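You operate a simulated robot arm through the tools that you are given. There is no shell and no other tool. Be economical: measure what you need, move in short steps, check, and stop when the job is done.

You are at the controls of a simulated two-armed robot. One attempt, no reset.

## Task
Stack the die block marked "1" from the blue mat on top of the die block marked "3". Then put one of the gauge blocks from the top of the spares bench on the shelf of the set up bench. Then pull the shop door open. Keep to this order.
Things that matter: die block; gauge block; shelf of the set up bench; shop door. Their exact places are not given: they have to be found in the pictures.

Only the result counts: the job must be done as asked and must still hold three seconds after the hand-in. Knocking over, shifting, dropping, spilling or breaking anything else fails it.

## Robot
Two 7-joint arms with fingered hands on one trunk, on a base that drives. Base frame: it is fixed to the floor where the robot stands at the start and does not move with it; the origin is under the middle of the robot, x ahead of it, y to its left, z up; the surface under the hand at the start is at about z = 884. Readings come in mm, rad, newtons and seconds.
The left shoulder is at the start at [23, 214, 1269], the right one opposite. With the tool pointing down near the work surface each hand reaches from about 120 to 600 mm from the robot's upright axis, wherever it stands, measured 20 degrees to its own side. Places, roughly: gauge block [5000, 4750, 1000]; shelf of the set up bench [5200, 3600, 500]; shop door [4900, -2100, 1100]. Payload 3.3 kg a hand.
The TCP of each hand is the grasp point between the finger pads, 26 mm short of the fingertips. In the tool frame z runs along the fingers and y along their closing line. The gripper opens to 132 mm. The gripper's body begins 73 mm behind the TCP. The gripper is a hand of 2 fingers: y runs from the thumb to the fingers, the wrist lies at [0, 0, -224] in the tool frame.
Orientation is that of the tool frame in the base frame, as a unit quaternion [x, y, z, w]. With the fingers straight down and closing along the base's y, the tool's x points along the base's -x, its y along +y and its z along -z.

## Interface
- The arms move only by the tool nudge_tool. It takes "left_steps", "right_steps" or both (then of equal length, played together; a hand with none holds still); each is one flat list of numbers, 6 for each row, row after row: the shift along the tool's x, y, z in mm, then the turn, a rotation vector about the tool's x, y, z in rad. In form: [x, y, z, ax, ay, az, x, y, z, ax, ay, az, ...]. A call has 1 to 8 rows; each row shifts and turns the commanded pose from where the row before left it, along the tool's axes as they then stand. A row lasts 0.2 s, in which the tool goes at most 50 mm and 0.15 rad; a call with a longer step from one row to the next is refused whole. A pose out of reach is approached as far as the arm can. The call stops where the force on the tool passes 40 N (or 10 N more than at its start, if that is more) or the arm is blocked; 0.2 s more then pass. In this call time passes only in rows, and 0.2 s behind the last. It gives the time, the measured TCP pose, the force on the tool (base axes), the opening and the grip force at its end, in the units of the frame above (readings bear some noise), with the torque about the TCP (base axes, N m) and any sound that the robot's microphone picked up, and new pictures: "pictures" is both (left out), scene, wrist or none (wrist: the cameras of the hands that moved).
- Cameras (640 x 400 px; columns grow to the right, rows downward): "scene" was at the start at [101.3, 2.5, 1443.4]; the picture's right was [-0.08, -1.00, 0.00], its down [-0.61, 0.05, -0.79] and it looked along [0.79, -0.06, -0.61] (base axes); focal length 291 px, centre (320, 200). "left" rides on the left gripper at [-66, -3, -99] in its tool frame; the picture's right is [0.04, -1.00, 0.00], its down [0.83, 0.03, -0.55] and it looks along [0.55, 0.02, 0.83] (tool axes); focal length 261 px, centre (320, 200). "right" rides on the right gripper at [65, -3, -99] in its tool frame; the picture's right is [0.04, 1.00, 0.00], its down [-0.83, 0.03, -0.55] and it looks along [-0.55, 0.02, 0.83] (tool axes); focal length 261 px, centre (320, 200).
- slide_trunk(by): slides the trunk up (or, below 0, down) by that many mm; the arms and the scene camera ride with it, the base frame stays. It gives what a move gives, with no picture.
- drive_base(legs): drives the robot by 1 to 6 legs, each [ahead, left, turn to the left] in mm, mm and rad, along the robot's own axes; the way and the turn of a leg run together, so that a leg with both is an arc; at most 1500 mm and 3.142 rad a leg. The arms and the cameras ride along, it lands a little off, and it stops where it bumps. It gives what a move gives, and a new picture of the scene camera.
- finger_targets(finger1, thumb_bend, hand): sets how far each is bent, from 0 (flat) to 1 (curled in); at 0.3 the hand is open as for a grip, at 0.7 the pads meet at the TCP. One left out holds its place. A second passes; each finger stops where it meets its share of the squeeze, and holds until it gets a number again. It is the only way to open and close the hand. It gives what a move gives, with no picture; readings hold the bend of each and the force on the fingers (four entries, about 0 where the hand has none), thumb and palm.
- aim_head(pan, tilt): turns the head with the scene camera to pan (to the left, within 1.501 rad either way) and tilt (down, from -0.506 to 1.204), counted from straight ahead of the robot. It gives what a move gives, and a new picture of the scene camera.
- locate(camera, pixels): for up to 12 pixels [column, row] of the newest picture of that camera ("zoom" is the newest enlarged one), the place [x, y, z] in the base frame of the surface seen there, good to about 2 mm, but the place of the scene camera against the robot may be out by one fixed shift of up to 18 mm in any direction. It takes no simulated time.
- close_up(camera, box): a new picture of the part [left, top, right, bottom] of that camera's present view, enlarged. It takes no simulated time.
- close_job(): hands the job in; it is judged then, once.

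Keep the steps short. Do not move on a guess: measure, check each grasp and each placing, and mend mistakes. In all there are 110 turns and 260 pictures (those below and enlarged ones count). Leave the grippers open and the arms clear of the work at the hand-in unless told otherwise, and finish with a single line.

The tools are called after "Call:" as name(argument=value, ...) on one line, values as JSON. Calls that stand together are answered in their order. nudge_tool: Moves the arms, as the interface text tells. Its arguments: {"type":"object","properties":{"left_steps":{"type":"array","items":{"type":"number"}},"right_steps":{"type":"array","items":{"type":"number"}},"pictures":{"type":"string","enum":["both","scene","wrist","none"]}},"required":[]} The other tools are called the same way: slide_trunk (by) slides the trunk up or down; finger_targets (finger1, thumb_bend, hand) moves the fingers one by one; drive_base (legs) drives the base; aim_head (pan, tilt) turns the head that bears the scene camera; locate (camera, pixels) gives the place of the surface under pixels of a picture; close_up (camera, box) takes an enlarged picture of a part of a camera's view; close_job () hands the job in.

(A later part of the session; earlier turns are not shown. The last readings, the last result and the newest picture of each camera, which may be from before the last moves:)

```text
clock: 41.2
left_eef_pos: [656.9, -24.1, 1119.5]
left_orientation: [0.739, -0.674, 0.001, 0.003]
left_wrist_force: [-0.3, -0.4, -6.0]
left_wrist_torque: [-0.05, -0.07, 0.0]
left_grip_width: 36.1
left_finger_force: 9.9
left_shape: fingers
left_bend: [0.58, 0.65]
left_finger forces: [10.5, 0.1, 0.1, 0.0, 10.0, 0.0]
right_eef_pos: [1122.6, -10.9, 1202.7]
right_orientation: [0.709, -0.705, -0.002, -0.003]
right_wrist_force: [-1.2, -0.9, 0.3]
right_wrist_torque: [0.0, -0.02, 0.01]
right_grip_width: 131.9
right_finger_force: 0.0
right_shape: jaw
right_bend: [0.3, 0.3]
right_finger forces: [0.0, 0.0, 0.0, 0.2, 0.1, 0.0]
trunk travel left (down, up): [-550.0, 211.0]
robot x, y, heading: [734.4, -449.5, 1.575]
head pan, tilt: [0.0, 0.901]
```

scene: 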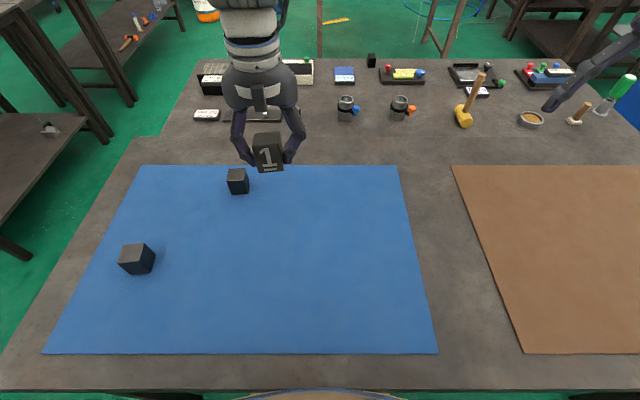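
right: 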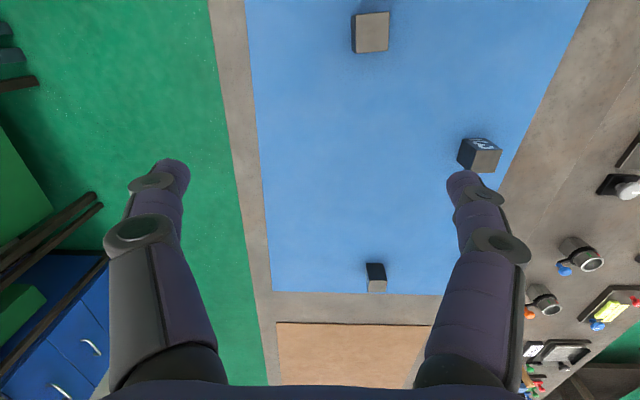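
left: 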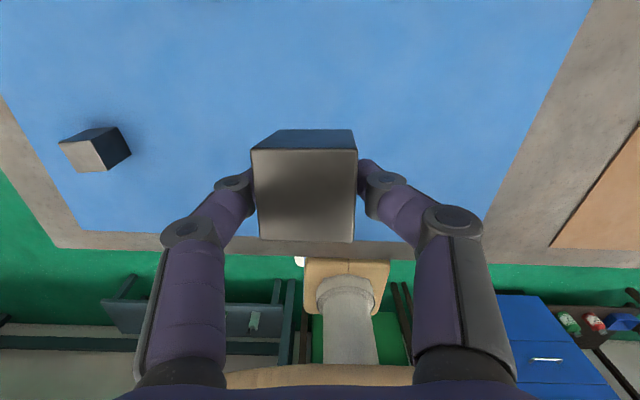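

I'll bring the held block toward "3", staying high, so that the wrist camera sees it.

Call:
nudge_tool(left_steps=[-32, 36, 0, 0, 0, 0, -32, 36, 0, 0, 0, 0, -31, 37, 0, 0, 0, 0], pictures="wrist")

Call:
close_up(camera="left", box=[220, 0, 420, 125])

```text
clock: 42.0
left_eef_pos: [538.0, 60.4, 1115.8]
left_orientation: [0.739, -0.674, 0.002, 0.003]
left_wrist_force: [-0.8, -0.6, -6.5]
left_wrist_torque: [-0.05, -0.09, -0.03]
left_grip_width: 36.4
left_finger_force: 10.4
left_shape: fingers
left_bend: [0.57, 0.65]
left_finger forces: [10.4, 0.0, 0.0, 0.0, 9.7, 0.0]
right_eef_pos: [1123.4, -8.0, 1200.8]
right_orientation: [0.709, -0.705, -0.001, -0.001]
right_wrist_force: [0.0, 0.9, 0.2]
right_wrist_torque: [-0.04, 0.0, -0.01]
right_grip_width: 131.8
right_finger_force: 0.0
right_shape: jaw
right_bend: [0.3, 0.3]
right_finger forces: [0.0, 0.0, 0.0, 0.0, 0.0, 0.1]
trunk travel left (down, up): [-550.0, 211.0]
robot x, y, heading: [735.2, -451.2, 1.576]
head pan, tilt: [0.0, 0.901]
```

left: 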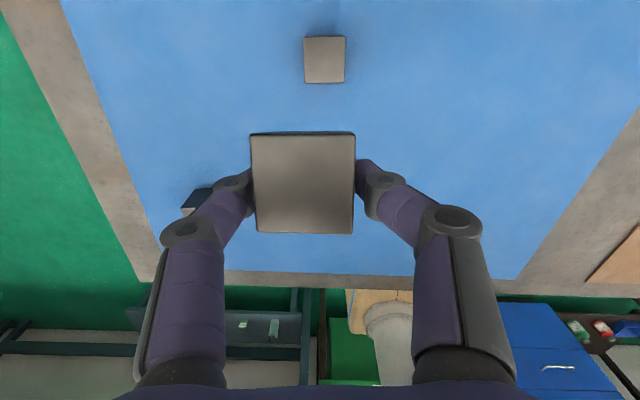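

```text
3.20 times, centred on (320, 62) of left
```

zoom: 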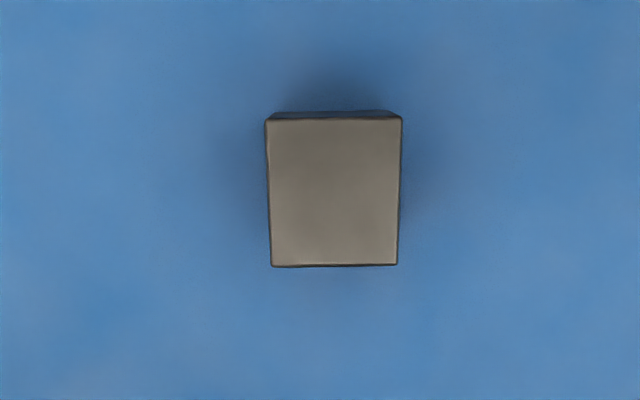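

Block "3" already has nearly the same yaw as the hand. I'll measure it and the held block's top.

Call:
locate(camera="zoom", pixels=[[269, 121], [399, 119], [396, 262], [273, 264], [334, 191]])

Call:
locate(camera="left", pixels=[[252, 137], [353, 136], [352, 230], [258, 230], [303, 182]])

```text
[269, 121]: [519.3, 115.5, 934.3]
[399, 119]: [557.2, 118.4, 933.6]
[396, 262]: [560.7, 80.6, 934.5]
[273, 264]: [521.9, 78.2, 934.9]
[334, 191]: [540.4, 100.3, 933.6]
```

```text
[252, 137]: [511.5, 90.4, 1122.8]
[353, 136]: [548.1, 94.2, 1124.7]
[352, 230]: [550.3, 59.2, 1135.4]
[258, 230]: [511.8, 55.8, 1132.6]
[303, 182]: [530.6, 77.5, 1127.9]
```

The held block's top looks tilted, lower on the far side. I'll look closer at it.

Call:
close_up(camera="left", box=[220, 110, 400, 250])

Call:
aim_head(pan=0.4, tilt=0.8)

Call:
close_up(camera="scene", box=[220, 60, 420, 240])

```text
2.86 times, centred on (310, 180) of left
```

zoom: 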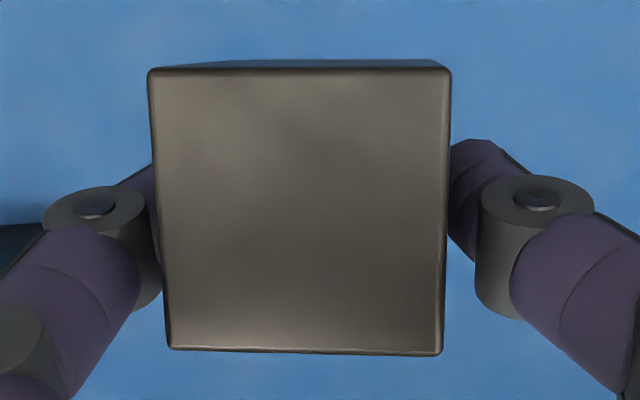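

```text
clock: 42.9
left_eef_pos: [540.3, 61.0, 1117.0]
left_orientation: [0.739, -0.674, 0.001, 0.003]
left_wrist_force: [-0.2, 0.6, -6.0]
left_wrist_torque: [-0.05, -0.03, 0.03]
left_grip_width: 36.1
left_finger_force: 10.1
left_shape: fingers
left_bend: [0.57, 0.65]
left_finger forces: [10.3, 0.0, 0.0, 0.0, 9.9, 0.0]
right_eef_pos: [1123.8, -10.3, 1200.9]
right_orientation: [0.709, -0.705, -0.001, -0.003]
right_wrist_force: [1.0, 0.0, 0.1]
right_wrist_torque: [0.0, 0.0, -0.01]
right_grip_width: 131.9
right_finger_force: 0.1
right_shape: jaw
right_bend: [0.3, 0.3]
right_finger forces: [0.0, 0.0, 0.0, 0.0, 0.0, 0.1]
trunk travel left (down, up): [-550.0, 211.0]
robot x, y, heading: [735.0, -451.4, 1.573]
head pan, tilt: [0.4, 0.799]
```

scene: 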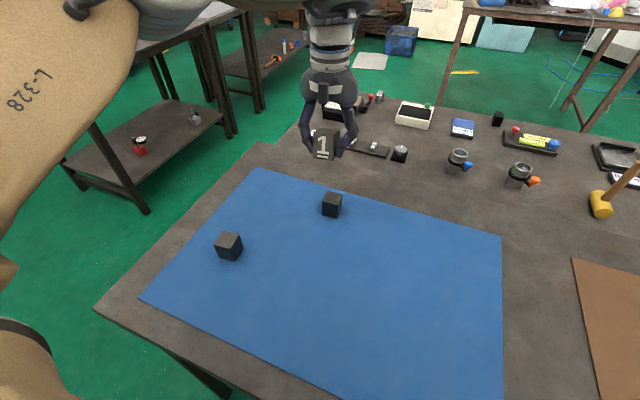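

```text
2.22 times, centred on (320, 150) of scene
```

zoom: 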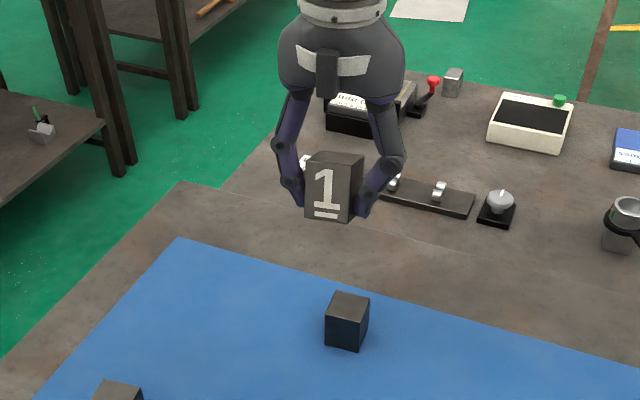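

Call:
locate(camera="zoom", pixels=[[308, 160], [346, 164], [310, 214], [346, 217], [326, 155], [356, 156], [328, 186], [336, 296], [355, 300], [346, 306]])

Call:
locate(camera="left", pixels=[[256, 142], [303, 142], [349, 142], [349, 160], [349, 200], [349, 225], [303, 160], [303, 200], [303, 225], [262, 225], [262, 200], [262, 160]])

```text
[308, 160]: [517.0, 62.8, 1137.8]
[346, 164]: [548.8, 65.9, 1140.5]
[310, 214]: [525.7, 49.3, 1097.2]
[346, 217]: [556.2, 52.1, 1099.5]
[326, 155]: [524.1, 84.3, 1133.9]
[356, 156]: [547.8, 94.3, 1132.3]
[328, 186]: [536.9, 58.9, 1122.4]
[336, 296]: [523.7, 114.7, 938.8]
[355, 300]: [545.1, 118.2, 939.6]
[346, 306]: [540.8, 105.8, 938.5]
```

```text
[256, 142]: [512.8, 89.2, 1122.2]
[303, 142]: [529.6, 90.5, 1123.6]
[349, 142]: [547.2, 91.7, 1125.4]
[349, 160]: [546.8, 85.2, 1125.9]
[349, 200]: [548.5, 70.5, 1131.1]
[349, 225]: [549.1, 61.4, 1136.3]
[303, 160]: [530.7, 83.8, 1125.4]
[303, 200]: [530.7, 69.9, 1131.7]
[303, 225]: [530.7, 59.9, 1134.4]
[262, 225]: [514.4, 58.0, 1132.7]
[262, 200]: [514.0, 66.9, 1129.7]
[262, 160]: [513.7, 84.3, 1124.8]
```

The held block hangs with a slight tilt of about 0.33 rad about the finger axis. Light contact with the top of "3" will level it. I'll move it over the centre of "3" at about (540, 98.5) and go down to a small gap.

Call:
nudge_tool(left_steps=[-35, -7, 0, 0, 0, 0, 0, 0, 40, 0, 0, 0, 0, 0, 40, 0, 0, 0, 0, 0, 38, 0, 0, 0], pictures="both")

Call:
close_up(camera="scene", box=[270, 120, 400, 240])

```text
clock: 43.9
left_eef_pos: [545.2, 61.9, 998.3]
left_orientation: [0.739, -0.674, 0.001, 0.002]
left_wrist_force: [-0.2, -0.9, -5.6]
left_wrist_torque: [-0.04, -0.06, -0.01]
left_grip_width: 36.2
left_finger_force: 10.0
left_shape: fingers
left_bend: [0.57, 0.65]
left_finger forces: [10.2, 0.0, 0.0, 0.1, 9.9, 0.1]
left hand out of reach, approached as far as the arm can: row 1
right_eef_pos: [1123.8, -10.0, 1202.0]
right_orientation: [0.709, -0.705, -0.001, -0.003]
right_wrist_force: [0.3, -0.2, 0.1]
right_wrist_torque: [0.02, 0.0, -0.04]
right_grip_width: 131.6
right_finger_force: 0.0
right_shape: jaw
right_bend: [0.3, 0.3]
right_finger forces: [0.0, 0.0, 0.0, 0.1, 0.0, 0.0]
trunk travel left (down, up): [-550.0, 211.0]
robot x, y, heading: [733.4, -451.3, 1.572]
head pan, tilt: [0.4, 0.799]
```

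scene: 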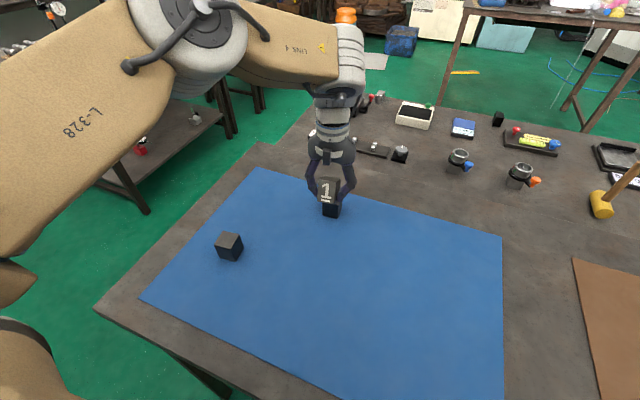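
left: 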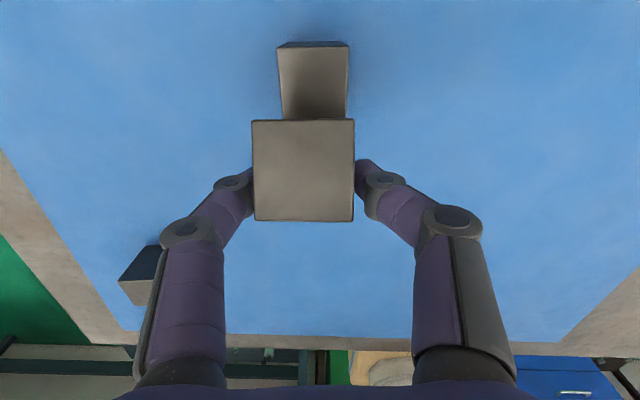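

```text
3.33 times, centred on (335, 180) of scene
```

zoom: 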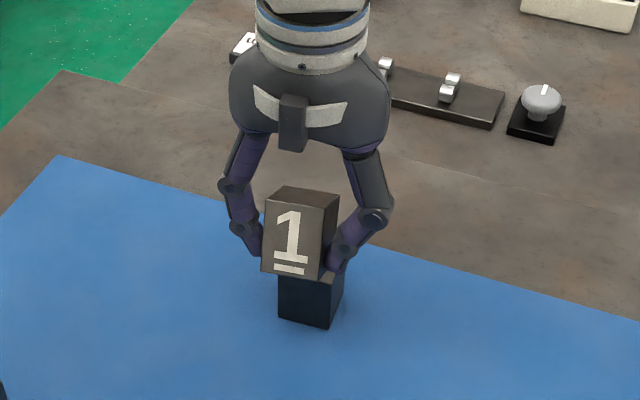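

The reach fell short at the higher position (y=62). At this lower height the arm should reach farther, so I'll move ahead here. There's about 30 mm of clearance above "3".

Call:
nudge_tool(left_steps=[-17, 0, 0, 0, 0, 0, -17, 0, 0, 0, 0, 0], pictures="both")

```text
clock: 44.5
left_eef_pos: [544.9, 82.6, 998.1]
left_orientation: [0.738, -0.674, 0.002, 0.002]
left_wrist_force: [1.2, 0.1, -5.7]
left_wrist_torque: [-0.01, -0.04, 0.01]
left_grip_width: 36.1
left_finger_force: 9.6
left_shape: fingers
left_bend: [0.57, 0.65]
left_finger forces: [10.2, 0.1, 0.0, 0.1, 9.8, 0.0]
left hand out of reach, approached as far as the arm can: row 2
right_eef_pos: [1124.0, -10.2, 1201.5]
right_orientation: [0.709, -0.705, -0.003, -0.002]
right_wrist_force: [0.7, 0.3, -0.1]
right_wrist_torque: [-0.01, 0.02, -0.02]
right_grip_width: 132.1
right_finger_force: 0.1
right_shape: jaw
right_bend: [0.3, 0.3]
right_finger forces: [0.1, 0.0, 0.0, 0.1, 0.0, 0.1]
trunk travel left (down, up): [-550.0, 211.0]
robot x, y, heading: [738.8, -449.0, 1.577]
head pan, tilt: [0.4, 0.799]
```

scene: 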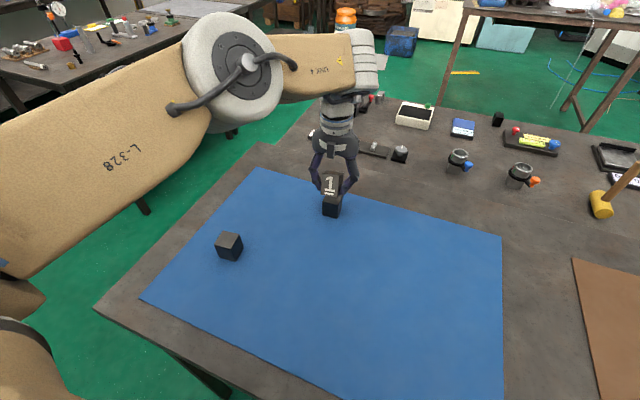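
left: 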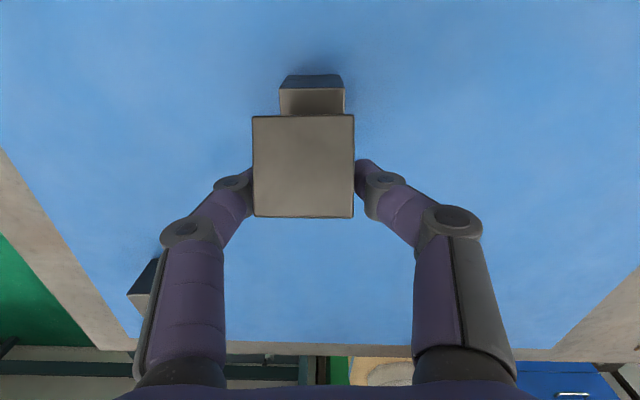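

I need about 13 mm more reach. I'll check the clearance between trunk and table before edging closer.

Call:
aim_head(pan=0.0, tilt=1.2)

Call:
locate(camera="scene", pixels=[[320, 395], [320, 380], [320, 360], [320, 340], [320, 320], [320, 300], [250, 380], [400, 380], [320, 280], [320, 310], [320, 330], [320, 350]])

```text
clock: 45.4
left_eef_pos: [544.2, 83.1, 998.4]
left_orientation: [0.739, -0.674, 0.001, 0.002]
left_wrist_force: [-0.3, -0.1, -6.1]
left_wrist_torque: [-0.05, -0.02, -0.02]
left_grip_width: 36.3
left_finger_force: 9.8
left_shape: fingers
left_bend: [0.57, 0.65]
left_finger forces: [10.2, 0.0, 0.0, 0.0, 9.8, 0.0]
right_eef_pos: [1123.5, -10.7, 1201.0]
right_orientation: [0.709, -0.706, -0.002, -0.001]
right_wrist_force: [-0.4, 0.6, 0.6]
right_wrist_torque: [0.01, 0.01, 0.0]
right_grip_width: 131.7
right_finger_force: 0.0
right_shape: jaw
right_bend: [0.3, 0.3]
right_finger forces: [0.1, 0.0, 0.0, 0.0, 0.0, 0.0]
trunk travel left (down, up): [-550.0, 211.0]
robot x, y, heading: [735.2, -451.3, 1.573]
head pan, tilt: [0.0, 1.201]
```

scene: 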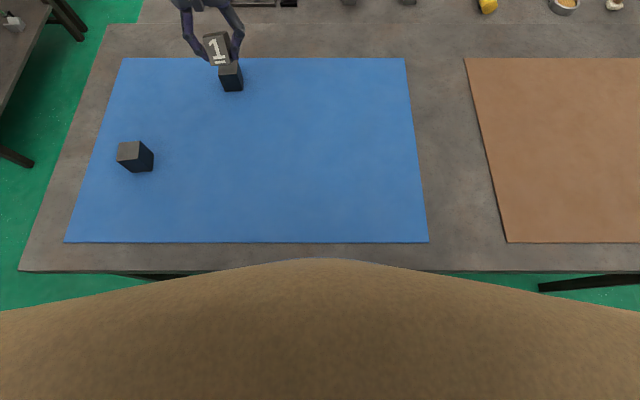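

```text
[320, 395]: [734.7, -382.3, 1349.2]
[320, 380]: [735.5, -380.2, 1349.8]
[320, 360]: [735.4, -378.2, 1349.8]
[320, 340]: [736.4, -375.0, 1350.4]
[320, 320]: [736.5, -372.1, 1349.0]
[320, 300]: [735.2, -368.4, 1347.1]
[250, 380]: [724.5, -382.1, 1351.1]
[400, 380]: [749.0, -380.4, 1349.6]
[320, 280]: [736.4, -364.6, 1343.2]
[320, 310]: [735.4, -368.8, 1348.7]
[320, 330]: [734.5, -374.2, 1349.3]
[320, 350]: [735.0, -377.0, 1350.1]
```

The trunk front is at about y=-340 and the edge at -305, so 16 mm is safe.

Call:
drive_base(legs=[[16, 0, 0]])

Call:
aim_head(pan=0.4, tilt=0.8)

Call:
nudge_tool(left_steps=[0, 0, 0, 0, 0, 0], pictures="both")

Call:
close_up(camera="scene", box=[270, 120, 400, 240])

```text
clock: 46.1
left_eef_pos: [545.7, 100.2, 998.4]
left_orientation: [0.739, -0.674, 0.001, 0.002]
left_wrist_force: [0.3, 0.4, -6.1]
left_wrist_torque: [-0.08, -0.04, 0.02]
left_grip_width: 36.3
left_finger_force: 10.0
left_shape: fingers
left_bend: [0.57, 0.65]
left_finger forces: [10.2, 0.0, 0.0, 0.0, 9.9, 0.1]
right_eef_pos: [1123.7, 7.7, 1200.5]
right_orientation: [0.708, -0.706, -0.002, -0.001]
right_wrist_force: [0.2, 0.3, 0.0]
right_wrist_torque: [0.01, -0.01, 0.01]
right_grip_width: 131.7
right_finger_force: 0.1
right_shape: jaw
right_bend: [0.3, 0.3]
right_finger forces: [0.0, 0.0, 0.0, 0.0, 0.0, 0.0]
trunk travel left (down, up): [-550.0, 211.0]
robot x, y, heading: [734.6, -432.7, 1.574]
head pan, tilt: [0.0, 1.201]
```

scene: 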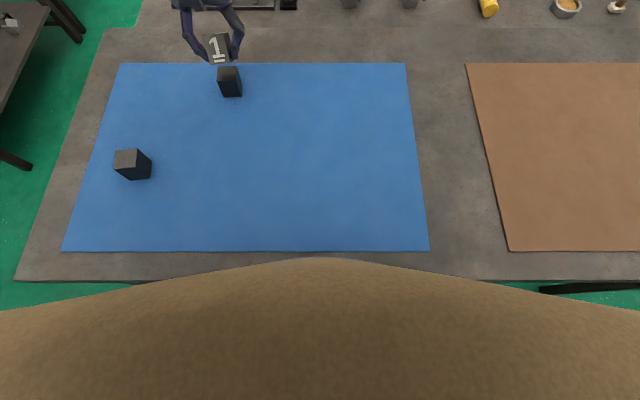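

```text
clock: 47.0
left_eef_pos: [545.5, 99.9, 998.4]
left_orientation: [0.738, -0.674, 0.001, 0.003]
left_wrist_force: [0.3, 0.3, -6.6]
left_wrist_torque: [-0.02, -0.03, -0.01]
left_grip_width: 36.4
left_finger_force: 9.9
left_shape: fingers
left_bend: [0.57, 0.65]
left_finger forces: [10.2, 0.0, 0.0, 0.0, 10.1, 0.1]
right_eef_pos: [1124.4, 6.5, 1201.2]
right_orientation: [0.708, -0.706, -0.002, -0.002]
right_wrist_force: [0.0, -0.4, 0.4]
right_wrist_torque: [0.02, -0.02, -0.03]
right_grip_width: 132.2
right_finger_force: 0.0
right_shape: jaw
right_bend: [0.3, 0.3]
right_finger forces: [0.1, 0.0, 0.0, 0.1, 0.0, 0.0]
trunk travel left (down, up): [-550.0, 211.0]
robot x, y, heading: [737.6, -433.6, 1.567]
head pan, tilt: [0.4, 0.799]
```

scene: 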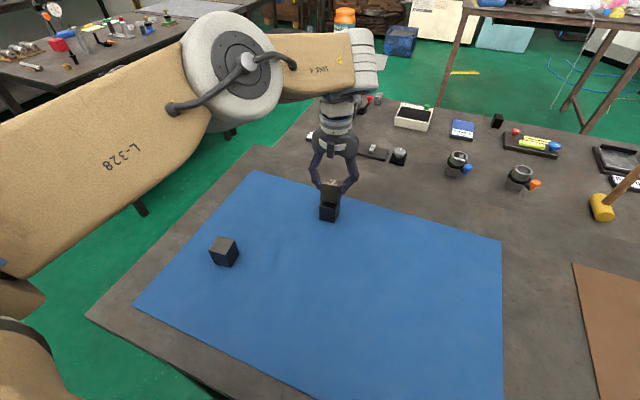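

```text
clock: 47.4
left_eef_pos: [545.1, 98.7, 998.3]
left_orientation: [0.738, -0.674, 0.001, 0.002]
left_wrist_force: [0.3, -0.2, -7.0]
left_wrist_torque: [-0.05, -0.01, 0.04]
left_grip_width: 36.0
left_finger_force: 10.4
left_shape: fingers
left_bend: [0.57, 0.65]
left_finger forces: [10.5, 0.0, 0.0, 0.0, 10.2, 0.0]
right_eef_pos: [1125.1, 5.5, 1201.2]
right_orientation: [0.708, -0.706, -0.002, -0.002]
right_wrist_force: [0.0, 0.2, -0.4]
right_wrist_torque: [0.0, -0.01, -0.01]
right_grip_width: 131.9
right_finger_force: 0.0
right_shape: jaw
right_bend: [0.3, 0.3]
right_finger forces: [0.0, 0.1, 0.0, 0.0, 0.0, 0.0]
trunk travel left (down, up): [-550.0, 211.0]
robot x, y, heading: [731.6, -436.8, 1.573]
head pan, tilt: [0.4, 0.799]
```

scene: 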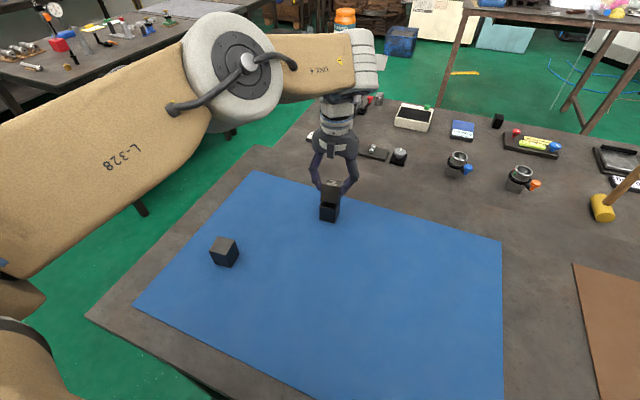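
left: 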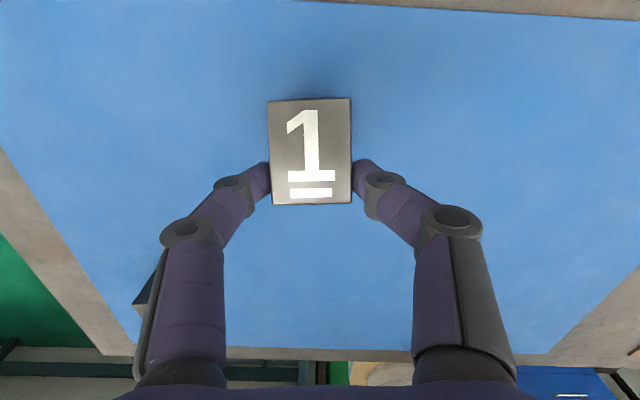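

```text
3.33 times, centred on (335, 180) of scene
```

zoom: 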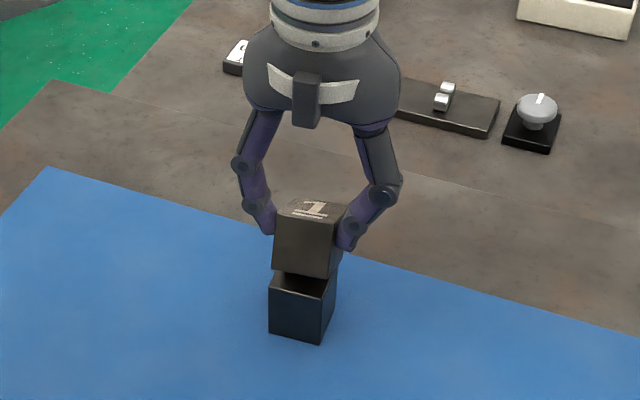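

The block swung about the finger pads during the drive, and its "1" face now points up, so my grip was too close to its centre. I won't stack it like this. I'll set it down on free mat in front of "3" and regrip near its proper top end so that it hangs upright. First I'll measure it.

Call:
locate(camera="left", pixels=[[272, 105], [347, 103], [348, 198], [277, 200], [311, 150]])

Call:
nudge_tool(left_steps=[10, 0, -10, 0, 0, 0, 25, 0, 0, 0, 0, 0, 25, 0, 0, 0, 0, 0, 25, 0, 0, 0, 0, 0], pictures="both")

Call:
locate(camera="left", pixels=[[272, 105], [347, 103], [348, 198], [277, 200], [311, 150]])

Call:
close_up(camera="scene", box=[250, 130, 400, 260])

```text
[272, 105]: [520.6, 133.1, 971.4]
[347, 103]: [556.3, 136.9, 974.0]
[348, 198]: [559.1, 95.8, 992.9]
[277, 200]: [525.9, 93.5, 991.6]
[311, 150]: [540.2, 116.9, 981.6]
```

```text
clock: 48.4
left_eef_pos: [551.7, 14.5, 1008.8]
left_orientation: [0.739, -0.673, 0.0, 0.002]
left_wrist_force: [-1.1, -0.4, -5.5]
left_wrist_torque: [-0.01, -0.06, -0.01]
left_grip_width: 36.2
left_finger_force: 9.9
left_shape: fingers
left_bend: [0.57, 0.65]
left_finger forces: [10.3, 0.0, 0.0, 0.1, 10.1, 0.0]
right_eef_pos: [1123.8, 5.1, 1200.9]
right_orientation: [0.708, -0.706, -0.001, -0.003]
right_wrist_force: [-0.9, -0.6, 0.0]
right_wrist_torque: [0.01, 0.03, 0.0]
right_grip_width: 132.1
right_finger_force: 0.0
right_shape: jaw
right_bend: [0.3, 0.3]
right_finger forces: [0.0, 0.1, 0.1, 0.1, 0.0, 0.0]
trunk travel left (down, up): [-550.0, 211.0]
robot x, y, heading: [734.5, -435.1, 1.572]
head pan, tilt: [0.4, 0.799]
```

scene: 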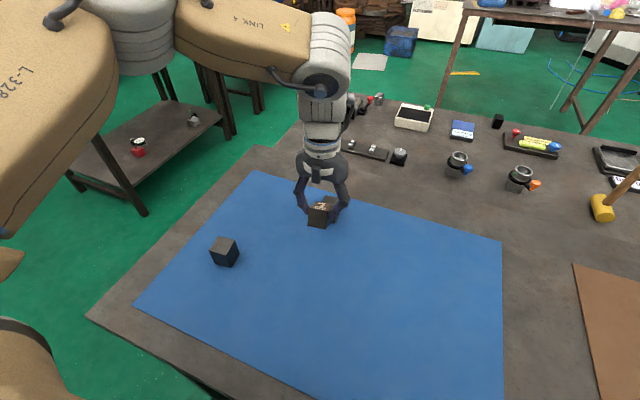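
left: 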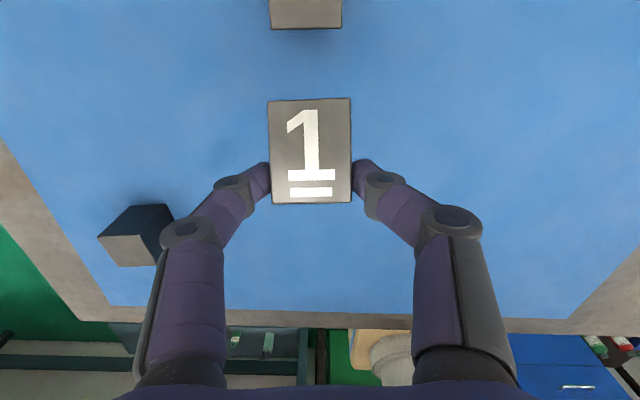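

```text
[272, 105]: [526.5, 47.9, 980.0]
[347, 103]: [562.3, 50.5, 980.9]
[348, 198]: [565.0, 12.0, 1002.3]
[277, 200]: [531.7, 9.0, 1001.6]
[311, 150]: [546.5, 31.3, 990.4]
```

```text
3.08 times, centred on (325, 195) of scene
```

zoom: 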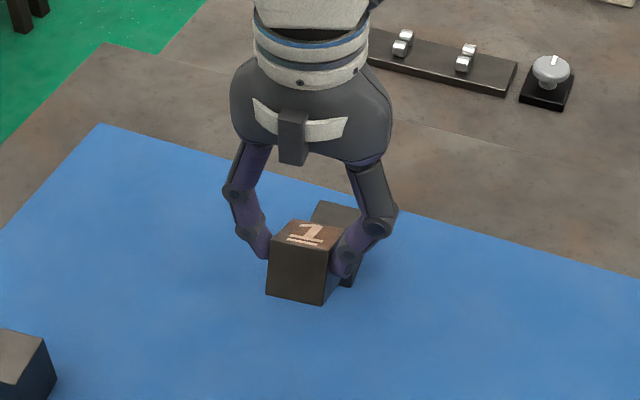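

The block is now held only by the fingertips, so I'll set it down promptly. Its lowest edge is about 60 mm above the mat.

Call:
nudge_tool(left_steps=[0, 0, 28, 0, 0, 0, 0, 0, 27, 0, 0, 0], pictures="wrist")

Call:
nudge_tool(left_steps=[0, 0, 4, 0, 0, 0, 0, 0, 4, 0, 0, 0, 0, 0, 4, 0, 0, 0], pictures="both")

Call:
close_up(camera="scene", box=[250, 130, 400, 260])

```text
clock: 49.0
left_eef_pos: [552.2, 16.5, 950.3]
left_orientation: [0.738, -0.675, 0.0, 0.002]
left_wrist_force: [-0.6, -0.1, -5.6]
left_wrist_torque: [-0.02, 0.0, -0.01]
left_grip_width: 36.3
left_finger_force: 9.3
left_shape: fingers
left_bend: [0.57, 0.65]
left_finger forces: [10.3, 0.0, 0.0, 0.0, 10.1, 0.0]
right_eef_pos: [1124.2, 6.1, 1200.4]
right_orientation: [0.709, -0.706, -0.002, -0.002]
right_wrist_force: [0.2, 0.9, -0.3]
right_wrist_torque: [0.02, -0.04, 0.01]
right_grip_width: 131.7
right_finger_force: 0.1
right_shape: jaw
right_bend: [0.3, 0.3]
right_finger forces: [0.1, 0.0, 0.1, 0.1, 0.0, 0.1]
trunk travel left (down, up): [-550.0, 211.0]
robot x, y, heading: [735.1, -430.3, 1.573]
head pan, tilt: [0.4, 0.799]
```

left: 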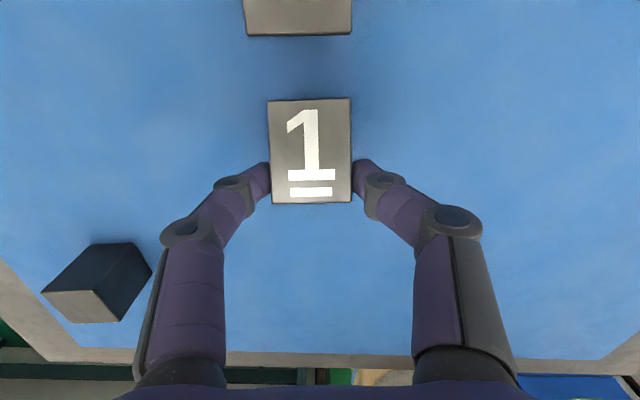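

```text
clock: 49.8
left_eef_pos: [554.3, 11.3, 942.9]
left_orientation: [0.739, -0.674, 0.0, 0.002]
left_wrist_force: [3.2, -11.3, 15.7]
left_wrist_torque: [-0.23, -0.01, 0.06]
left_grip_width: 35.6
left_finger_force: 13.0
left_shape: fingers
left_bend: [0.6, 0.65]
left_finger forces: [12.1, 0.0, 0.0, 0.1, 14.1, 0.0]
right_eef_pos: [1126.3, 3.6, 1203.2]
right_orientation: [0.709, -0.706, -0.003, -0.003]
right_wrist_force: [-0.6, 0.6, -0.2]
right_wrist_torque: [0.0, -0.04, -0.01]
right_grip_width: 131.9
right_finger_force: 0.0
right_shape: jaw
right_bend: [0.3, 0.3]
right_finger forces: [0.0, 0.0, 0.1, 0.0, 0.1, 0.0]
trunk travel left (down, up): [-550.0, 211.0]
robot x, y, heading: [735.9, -433.9, 1.571]
head pan, tilt: [0.4, 0.799]
```

scene: 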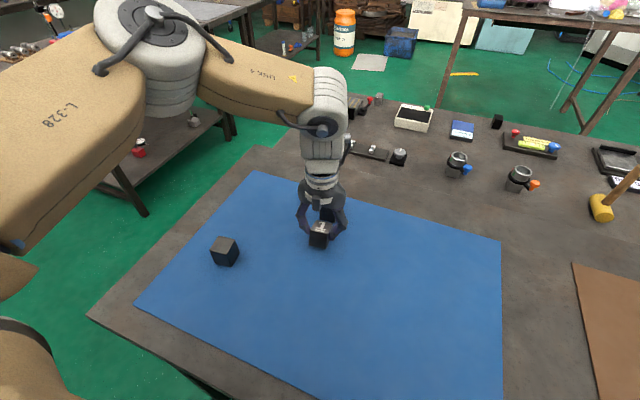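
left: 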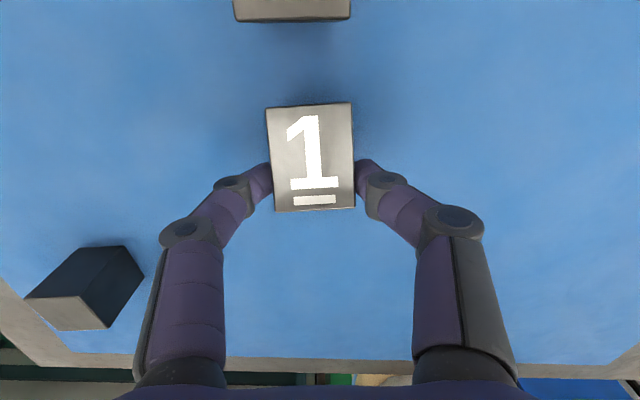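

```text
3.08 times, centred on (325, 195) of scene
```

zoom: 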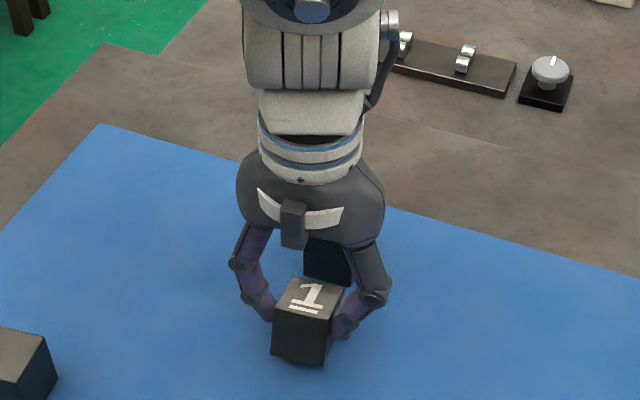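

The block has touched the mat with its far edge. Opening the fingers lets it settle flat.

Call:
finger_targets(hand="left", finger1=0.3, thumb_bend=0.3)

Call:
nudge_tool(left_steps=[0, 0, -40, 0, 0, 0, 0, 0, -40, 0, 0, 0], pictures="both")

Call:
close_up(camera="left", box=[240, 40, 400, 200])

```text
clock: 50.8
left_eef_pos: [552.4, 14.0, 940.3]
left_orientation: [0.739, -0.674, 0.001, 0.002]
left_wrist_force: [0.1, -0.3, -0.1]
left_wrist_torque: [-0.01, 0.02, -0.01]
left_grip_width: 133.0
left_finger_force: 0.0
left_shape: fingers
left_bend: [0.3, 0.3]
left_finger forces: [0.0, 0.0, 0.0, 0.1, 0.0, 0.0]
right_eef_pos: [1124.8, 5.7, 1202.9]
right_orientation: [0.708, -0.706, -0.001, -0.001]
right_wrist_force: [-0.7, -1.1, 0.7]
right_wrist_torque: [0.0, -0.01, 0.01]
right_grip_width: 131.9
right_finger_force: 0.0
right_shape: jaw
right_bend: [0.3, 0.3]
right_finger forces: [0.0, 0.1, 0.1, 0.1, 0.0, 0.1]
trunk travel left (down, up): [-550.0, 211.0]
robot x, y, heading: [736.5, -432.6, 1.572]
head pan, tilt: [0.4, 0.799]
```

```text
clock: 51.4
left_eef_pos: [552.1, 16.2, 1022.4]
left_orientation: [0.739, -0.674, 0.001, 0.002]
left_wrist_force: [0.6, 0.4, -0.2]
left_wrist_torque: [0.01, 0.02, -0.02]
left_grip_width: 133.1
left_finger_force: 0.0
left_shape: fingers
left_bend: [0.3, 0.3]
left_finger forces: [0.1, 0.0, 0.0, 0.1, 0.1, 0.0]
right_eef_pos: [1124.9, 5.9, 1202.3]
right_orientation: [0.709, -0.705, -0.002, -0.001]
right_wrist_force: [0.3, -0.2, 0.2]
right_wrist_torque: [0.0, -0.01, 0.02]
right_grip_width: 131.9
right_finger_force: 0.2
right_shape: jaw
right_bend: [0.3, 0.3]
right_finger forces: [0.1, 0.1, 0.1, 0.0, 0.1, 0.0]
trunk travel left (down, up): [-550.0, 211.0]
robot x, y, heading: [734.1, -431.3, 1.573]
head pan, tilt: [0.4, 0.799]
```

scene: 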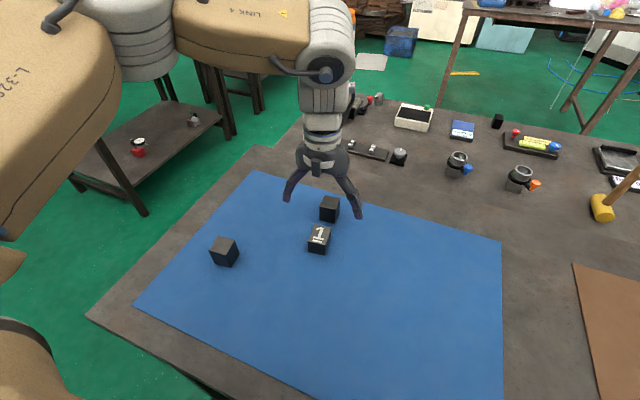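
left: 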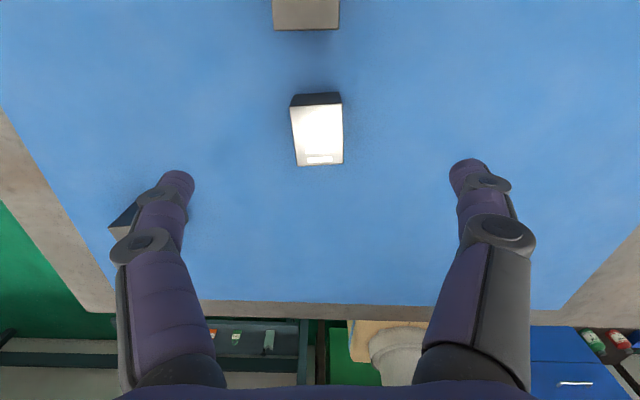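

```text
2.50 times, centred on (320, 120) of left
```

zoom: 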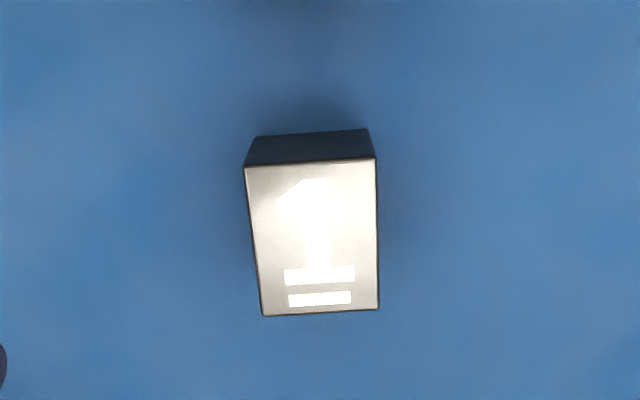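

The block lies flat with "1" up and its proper top end facing away from me. I'll measure the corners.

Call:
locate(camera="zoom", pixels=[[247, 169], [374, 159], [378, 307], [264, 314], [315, 238], [420, 240], [250, 145]])

Call:
locate(camera="left", pixels=[[275, 27], [337, 27], [305, 10]])

```text
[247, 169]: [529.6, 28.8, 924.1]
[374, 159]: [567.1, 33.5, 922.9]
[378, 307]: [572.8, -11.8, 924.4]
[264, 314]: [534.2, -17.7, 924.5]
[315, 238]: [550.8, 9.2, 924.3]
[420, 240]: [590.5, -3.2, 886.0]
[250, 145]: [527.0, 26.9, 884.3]
```

```text
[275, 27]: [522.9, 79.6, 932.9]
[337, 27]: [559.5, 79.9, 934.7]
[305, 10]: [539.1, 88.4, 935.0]
```

Block "1" is now centred at (551, 8.5) with its top at z=924 and yaw 0.125. I'll grip it about 13 mm from its centre toward the far end, with a stronger close, so that it hangs upright when lifted.

Call:
nudge_tool(left_steps=[-5.5, 2, 0, 0, 0, -0.033, 0, 0, 36, 0, 0, 0, 0, 0, 36, 0, 0, 0, 0, 0, 34, 0, 0, 0], pictures="wrist")

Call:
finger_targets(hand="left", finger1=1.0, thumb_bend=1.0)

Call:
nudge_tool(left_steps=[0, 0, -20, 0, 0, 0, 0, 0, -20, 0, 0, 0], pictures="both")

Call:
close_up(camera="scene", box=[250, 130, 400, 260])

```text
clock: 52.4
left_eef_pos: [548.9, 20.6, 914.5]
left_orientation: [0.75, -0.662, 0.001, 0.001]
left_wrist_force: [0.4, -0.2, -0.3]
left_wrist_torque: [-0.01, -0.01, 0.03]
left_grip_width: 133.2
left_finger_force: 0.0
left_shape: fingers
left_bend: [0.3, 0.3]
left_finger forces: [0.1, 0.1, 0.0, 0.0, 0.0, 0.0]
right_eef_pos: [1124.6, 5.6, 1201.4]
right_orientation: [0.708, -0.706, -0.002, -0.002]
right_wrist_force: [0.0, 0.5, 1.2]
right_wrist_torque: [0.02, 0.04, 0.04]
right_grip_width: 132.0
right_finger_force: 0.0
right_shape: jaw
right_bend: [0.3, 0.3]
right_finger forces: [0.1, 0.1, 0.0, 0.1, 0.0, 0.0]
trunk travel left (down, up): [-550.0, 211.0]
robot x, y, heading: [735.5, -432.6, 1.572]
head pan, tilt: [0.4, 0.799]
```

left: 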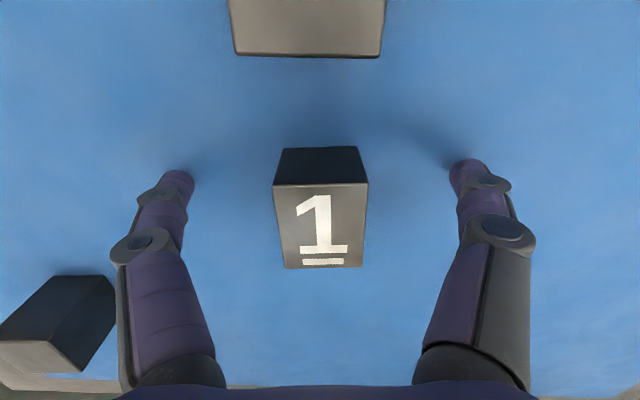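

```text
clock: 53.4
left_eef_pos: [550.4, 20.6, 914.6]
left_orientation: [0.749, -0.663, 0.001, 0.003]
left_wrist_force: [2.4, 0.9, -3.3]
left_wrist_torque: [0.04, -0.02, 0.05]
left_grip_width: 35.0
left_finger_force: 22.4
left_shape: fingers
left_bend: [0.61, 0.54]
left_finger forces: [21.8, 0.0, 0.0, 0.0, 21.5, 0.0]
right_eef_pos: [1125.3, 6.5, 1201.0]
right_orientation: [0.708, -0.707, -0.002, -0.002]
right_wrist_force: [-0.1, -0.5, 0.0]
right_wrist_torque: [-0.01, -0.02, 0.02]
right_grip_width: 132.0
right_finger_force: 0.1
right_shape: jaw
right_bend: [0.3, 0.3]
right_finger forces: [0.0, 0.0, 0.0, 0.1, 0.0, 0.0]
trunk travel left (down, up): [-550.0, 211.0]
robot x, y, heading: [737.4, -434.0, 1.573]
head pan, tilt: [0.4, 0.799]
```

```text
clock: 54.0
left_eef_pos: [549.6, 19.2, 957.3]
left_orientation: [0.749, -0.662, 0.001, 0.003]
left_wrist_force: [-0.8, 0.1, -5.8]
left_wrist_torque: [0.11, -0.04, 0.0]
left_grip_width: 35.1
left_finger_force: 20.2
left_shape: fingers
left_bend: [0.59, 0.54]
left_finger forces: [20.4, 0.0, 0.0, 0.0, 19.3, 0.1]
right_eef_pos: [1124.7, 6.3, 1201.2]
right_orientation: [0.708, -0.706, -0.002, -0.002]
right_wrist_force: [0.0, -0.4, -0.4]
right_wrist_torque: [0.01, 0.01, -0.01]
right_grip_width: 131.7
right_finger_force: 0.1
right_shape: jaw
right_bend: [0.3, 0.3]
right_finger forces: [0.1, 0.1, 0.1, 0.1, 0.1, 0.0]
trunk travel left (down, up): [-550.0, 211.0]
robot x, y, heading: [733.3, -436.2, 1.571]
head pan, tilt: [0.4, 0.799]
```

scene: 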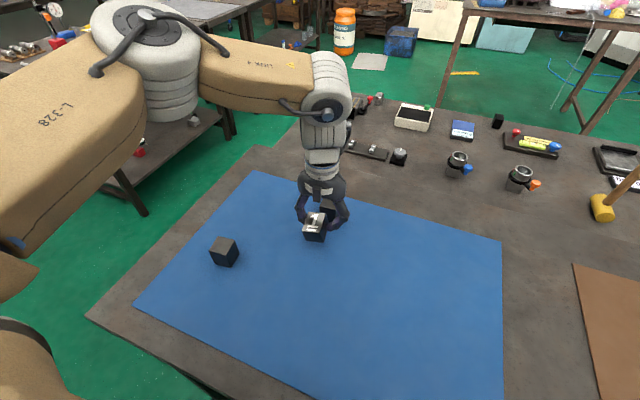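
left: 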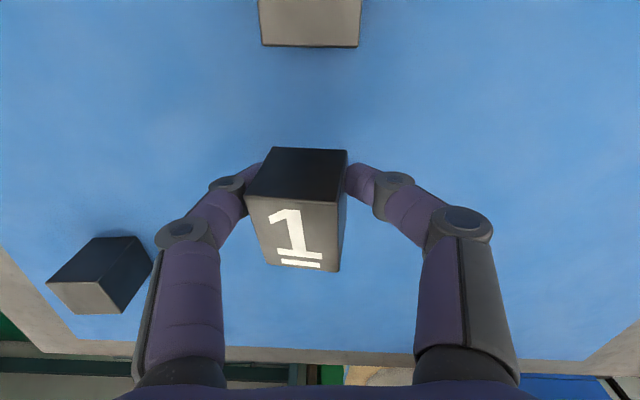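

```text
3.08 times, centred on (325, 195) of scene
```

zoom: 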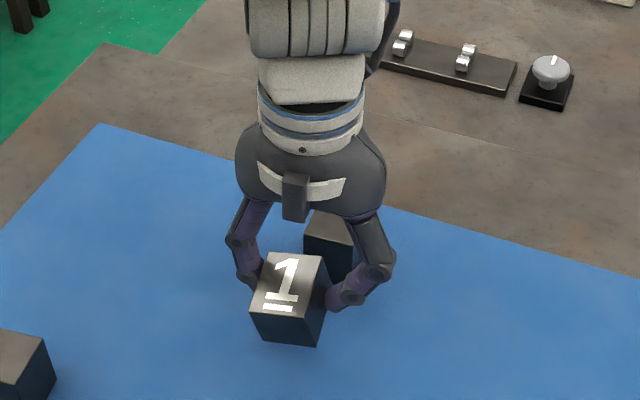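

The squeeze is now 20 N, and the block is starting to tip toward upright. I'll raise it a bit more and measure the tilt.

Call:
nudge_tool(left_steps=[0, 0, -45, 0, 0, 0, 0, 0, 0, 0, 0, 0, 0, 0, 0, 0, 0, 0, 0, 0, 0, 0, 0, 0], pictures="both")

Call:
locate(camera="left", pixels=[[255, 205], [340, 210], [290, 240], [325, 262], [275, 262], [265, 160], [335, 158], [300, 150], [300, 175], [300, 190]])

Call:
close_up(camera="scene", box=[250, 110, 400, 240])

```text
clock: 55.0
left_eef_pos: [552.9, 20.1, 1002.7]
left_orientation: [0.749, -0.662, 0.001, 0.003]
left_wrist_force: [0.4, 0.6, -6.0]
left_wrist_torque: [0.07, -0.03, 0.01]
left_grip_width: 35.3
left_finger_force: 19.7
left_shape: fingers
left_bend: [0.59, 0.54]
left_finger forces: [20.3, 0.1, 0.0, 0.1, 19.1, 0.1]
right_eef_pos: [1124.8, 6.6, 1201.8]
right_orientation: [0.708, -0.706, -0.002, -0.002]
right_wrist_force: [0.3, 0.4, -0.8]
right_wrist_torque: [-0.01, -0.04, 0.0]
right_grip_width: 131.9
right_finger_force: 0.1
right_shape: jaw
right_bend: [0.3, 0.3]
right_finger forces: [0.1, 0.1, 0.0, 0.1, 0.0, 0.0]
trunk travel left (down, up): [-550.0, 211.0]
robot x, y, heading: [731.6, -434.3, 1.573]
head pan, tilt: [0.4, 0.799]
```

scene: 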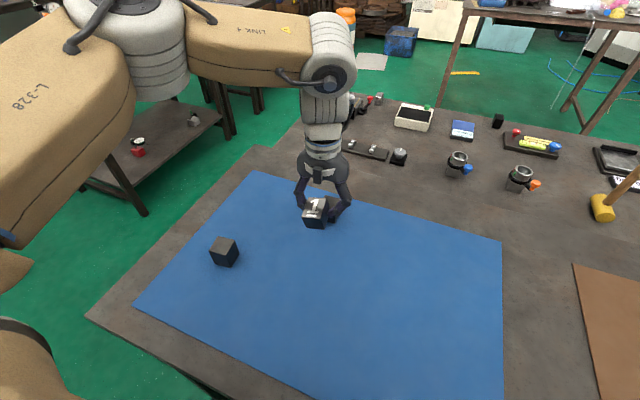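
left: 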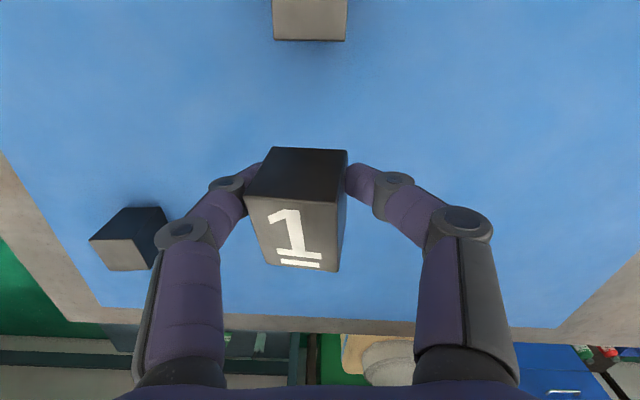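

```text
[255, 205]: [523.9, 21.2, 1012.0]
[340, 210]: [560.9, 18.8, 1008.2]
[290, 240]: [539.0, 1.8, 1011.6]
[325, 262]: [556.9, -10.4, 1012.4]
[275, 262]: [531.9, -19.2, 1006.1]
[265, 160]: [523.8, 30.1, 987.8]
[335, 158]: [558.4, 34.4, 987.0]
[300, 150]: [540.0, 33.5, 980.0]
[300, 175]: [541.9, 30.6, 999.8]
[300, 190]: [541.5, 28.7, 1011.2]
```

```text
3.08 times, centred on (325, 175) of scene
```

zoom: 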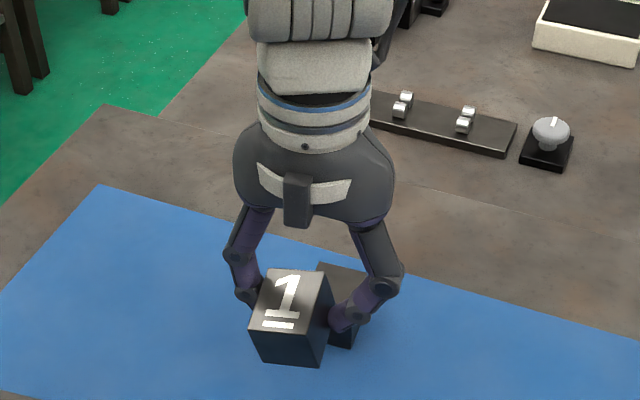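

At 20 N the block doesn't swing: it's still level. Earlier at 10 N it rotated freely. I'll ease the squeeze for a moment to let it swing upright, then tighten again.

Call:
finger_targets(hand="left", finger1=0.75, thumb_bend=0.75)

Call:
nudge_tool(left_steps=[0, 0, 0, 0, 0, 0], pictures="wrist")

```text
clock: 56.0
left_eef_pos: [552.7, 21.4, 1003.5]
left_orientation: [0.75, -0.662, 0.001, 0.003]
left_wrist_force: [-0.9, -0.3, -5.6]
left_wrist_torque: [0.01, -0.02, 0.02]
left_grip_width: 35.7
left_finger_force: 16.0
left_shape: fingers
left_bend: [0.65, 0.65]
left_finger forces: [15.9, 0.0, 0.0, 0.1, 15.9, 0.1]
right_eef_pos: [1124.5, 4.9, 1201.8]
right_orientation: [0.708, -0.706, -0.002, -0.001]
right_wrist_force: [0.2, 0.3, -0.8]
right_wrist_torque: [0.0, -0.02, 0.01]
right_grip_width: 131.8
right_finger_force: 0.1
right_shape: jaw
right_bend: [0.3, 0.3]
right_finger forces: [0.0, 0.1, 0.0, 0.0, 0.0, 0.0]
trunk travel left (down, up): [-550.0, 211.0]
robot x, y, heading: [731.4, -433.9, 1.568]
head pan, tilt: [0.4, 0.799]
```

```text
clock: 56.4
left_eef_pos: [552.7, 19.8, 1003.0]
left_orientation: [0.749, -0.662, 0.002, 0.002]
left_wrist_force: [-0.3, -0.2, -6.7]
left_wrist_torque: [0.04, -0.01, 0.0]
left_grip_width: 35.2
left_finger_force: 15.8
left_shape: fingers
left_bend: [0.65, 0.65]
left_finger forces: [15.9, 0.0, 0.1, 0.0, 15.8, 0.1]
right_eef_pos: [1125.2, 5.7, 1201.1]
right_orientation: [0.709, -0.706, -0.002, -0.002]
right_wrist_force: [-0.1, -0.3, -0.6]
right_wrist_torque: [0.0, -0.01, 0.02]
right_grip_width: 131.8
right_finger_force: 0.0
right_shape: jaw
right_bend: [0.3, 0.3]
right_finger forces: [0.0, 0.1, 0.1, 0.0, 0.1, 0.1]
trunk travel left (down, up): [-550.0, 211.0]
robot x, y, heading: [730.6, -434.4, 1.572]
head pan, tilt: [0.4, 0.799]
```

left: 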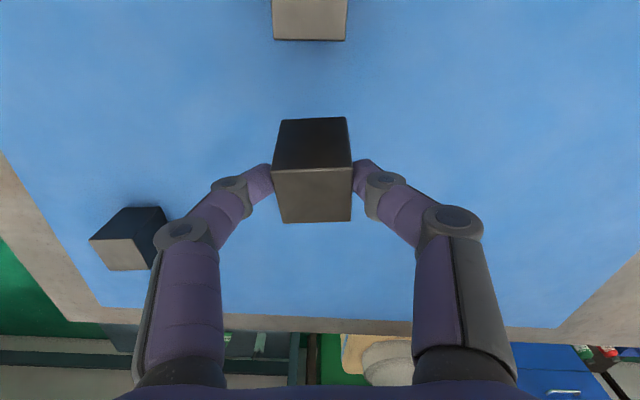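

It swung: a plain face is now on top and the hand is symmetric. I'll measure the tilt.

Call:
locate(camera="left", pixels=[[277, 172], [348, 169], [348, 218], [284, 220], [312, 195], [312, 175], [312, 160], [312, 125], [285, 125], [343, 122]])

Call:
close_up(camera="scene", box=[250, 110, 400, 240])

```text
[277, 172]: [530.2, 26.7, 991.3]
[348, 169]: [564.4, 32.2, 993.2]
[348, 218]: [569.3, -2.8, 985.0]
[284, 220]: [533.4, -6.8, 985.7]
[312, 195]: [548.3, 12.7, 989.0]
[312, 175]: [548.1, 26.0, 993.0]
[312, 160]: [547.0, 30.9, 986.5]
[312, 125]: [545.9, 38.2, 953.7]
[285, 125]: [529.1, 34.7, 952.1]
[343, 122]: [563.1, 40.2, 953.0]
```

```text
3.08 times, centred on (325, 175) of scene
```

zoom: 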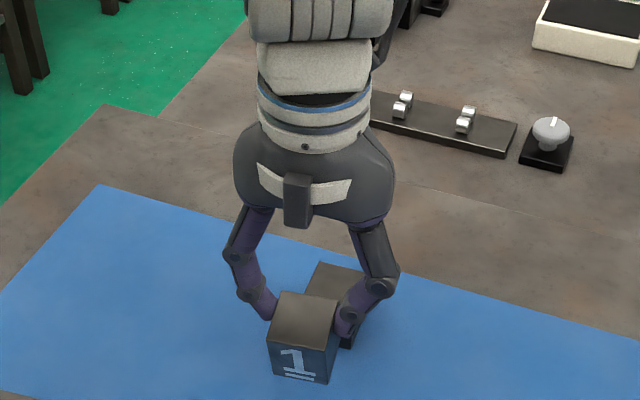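

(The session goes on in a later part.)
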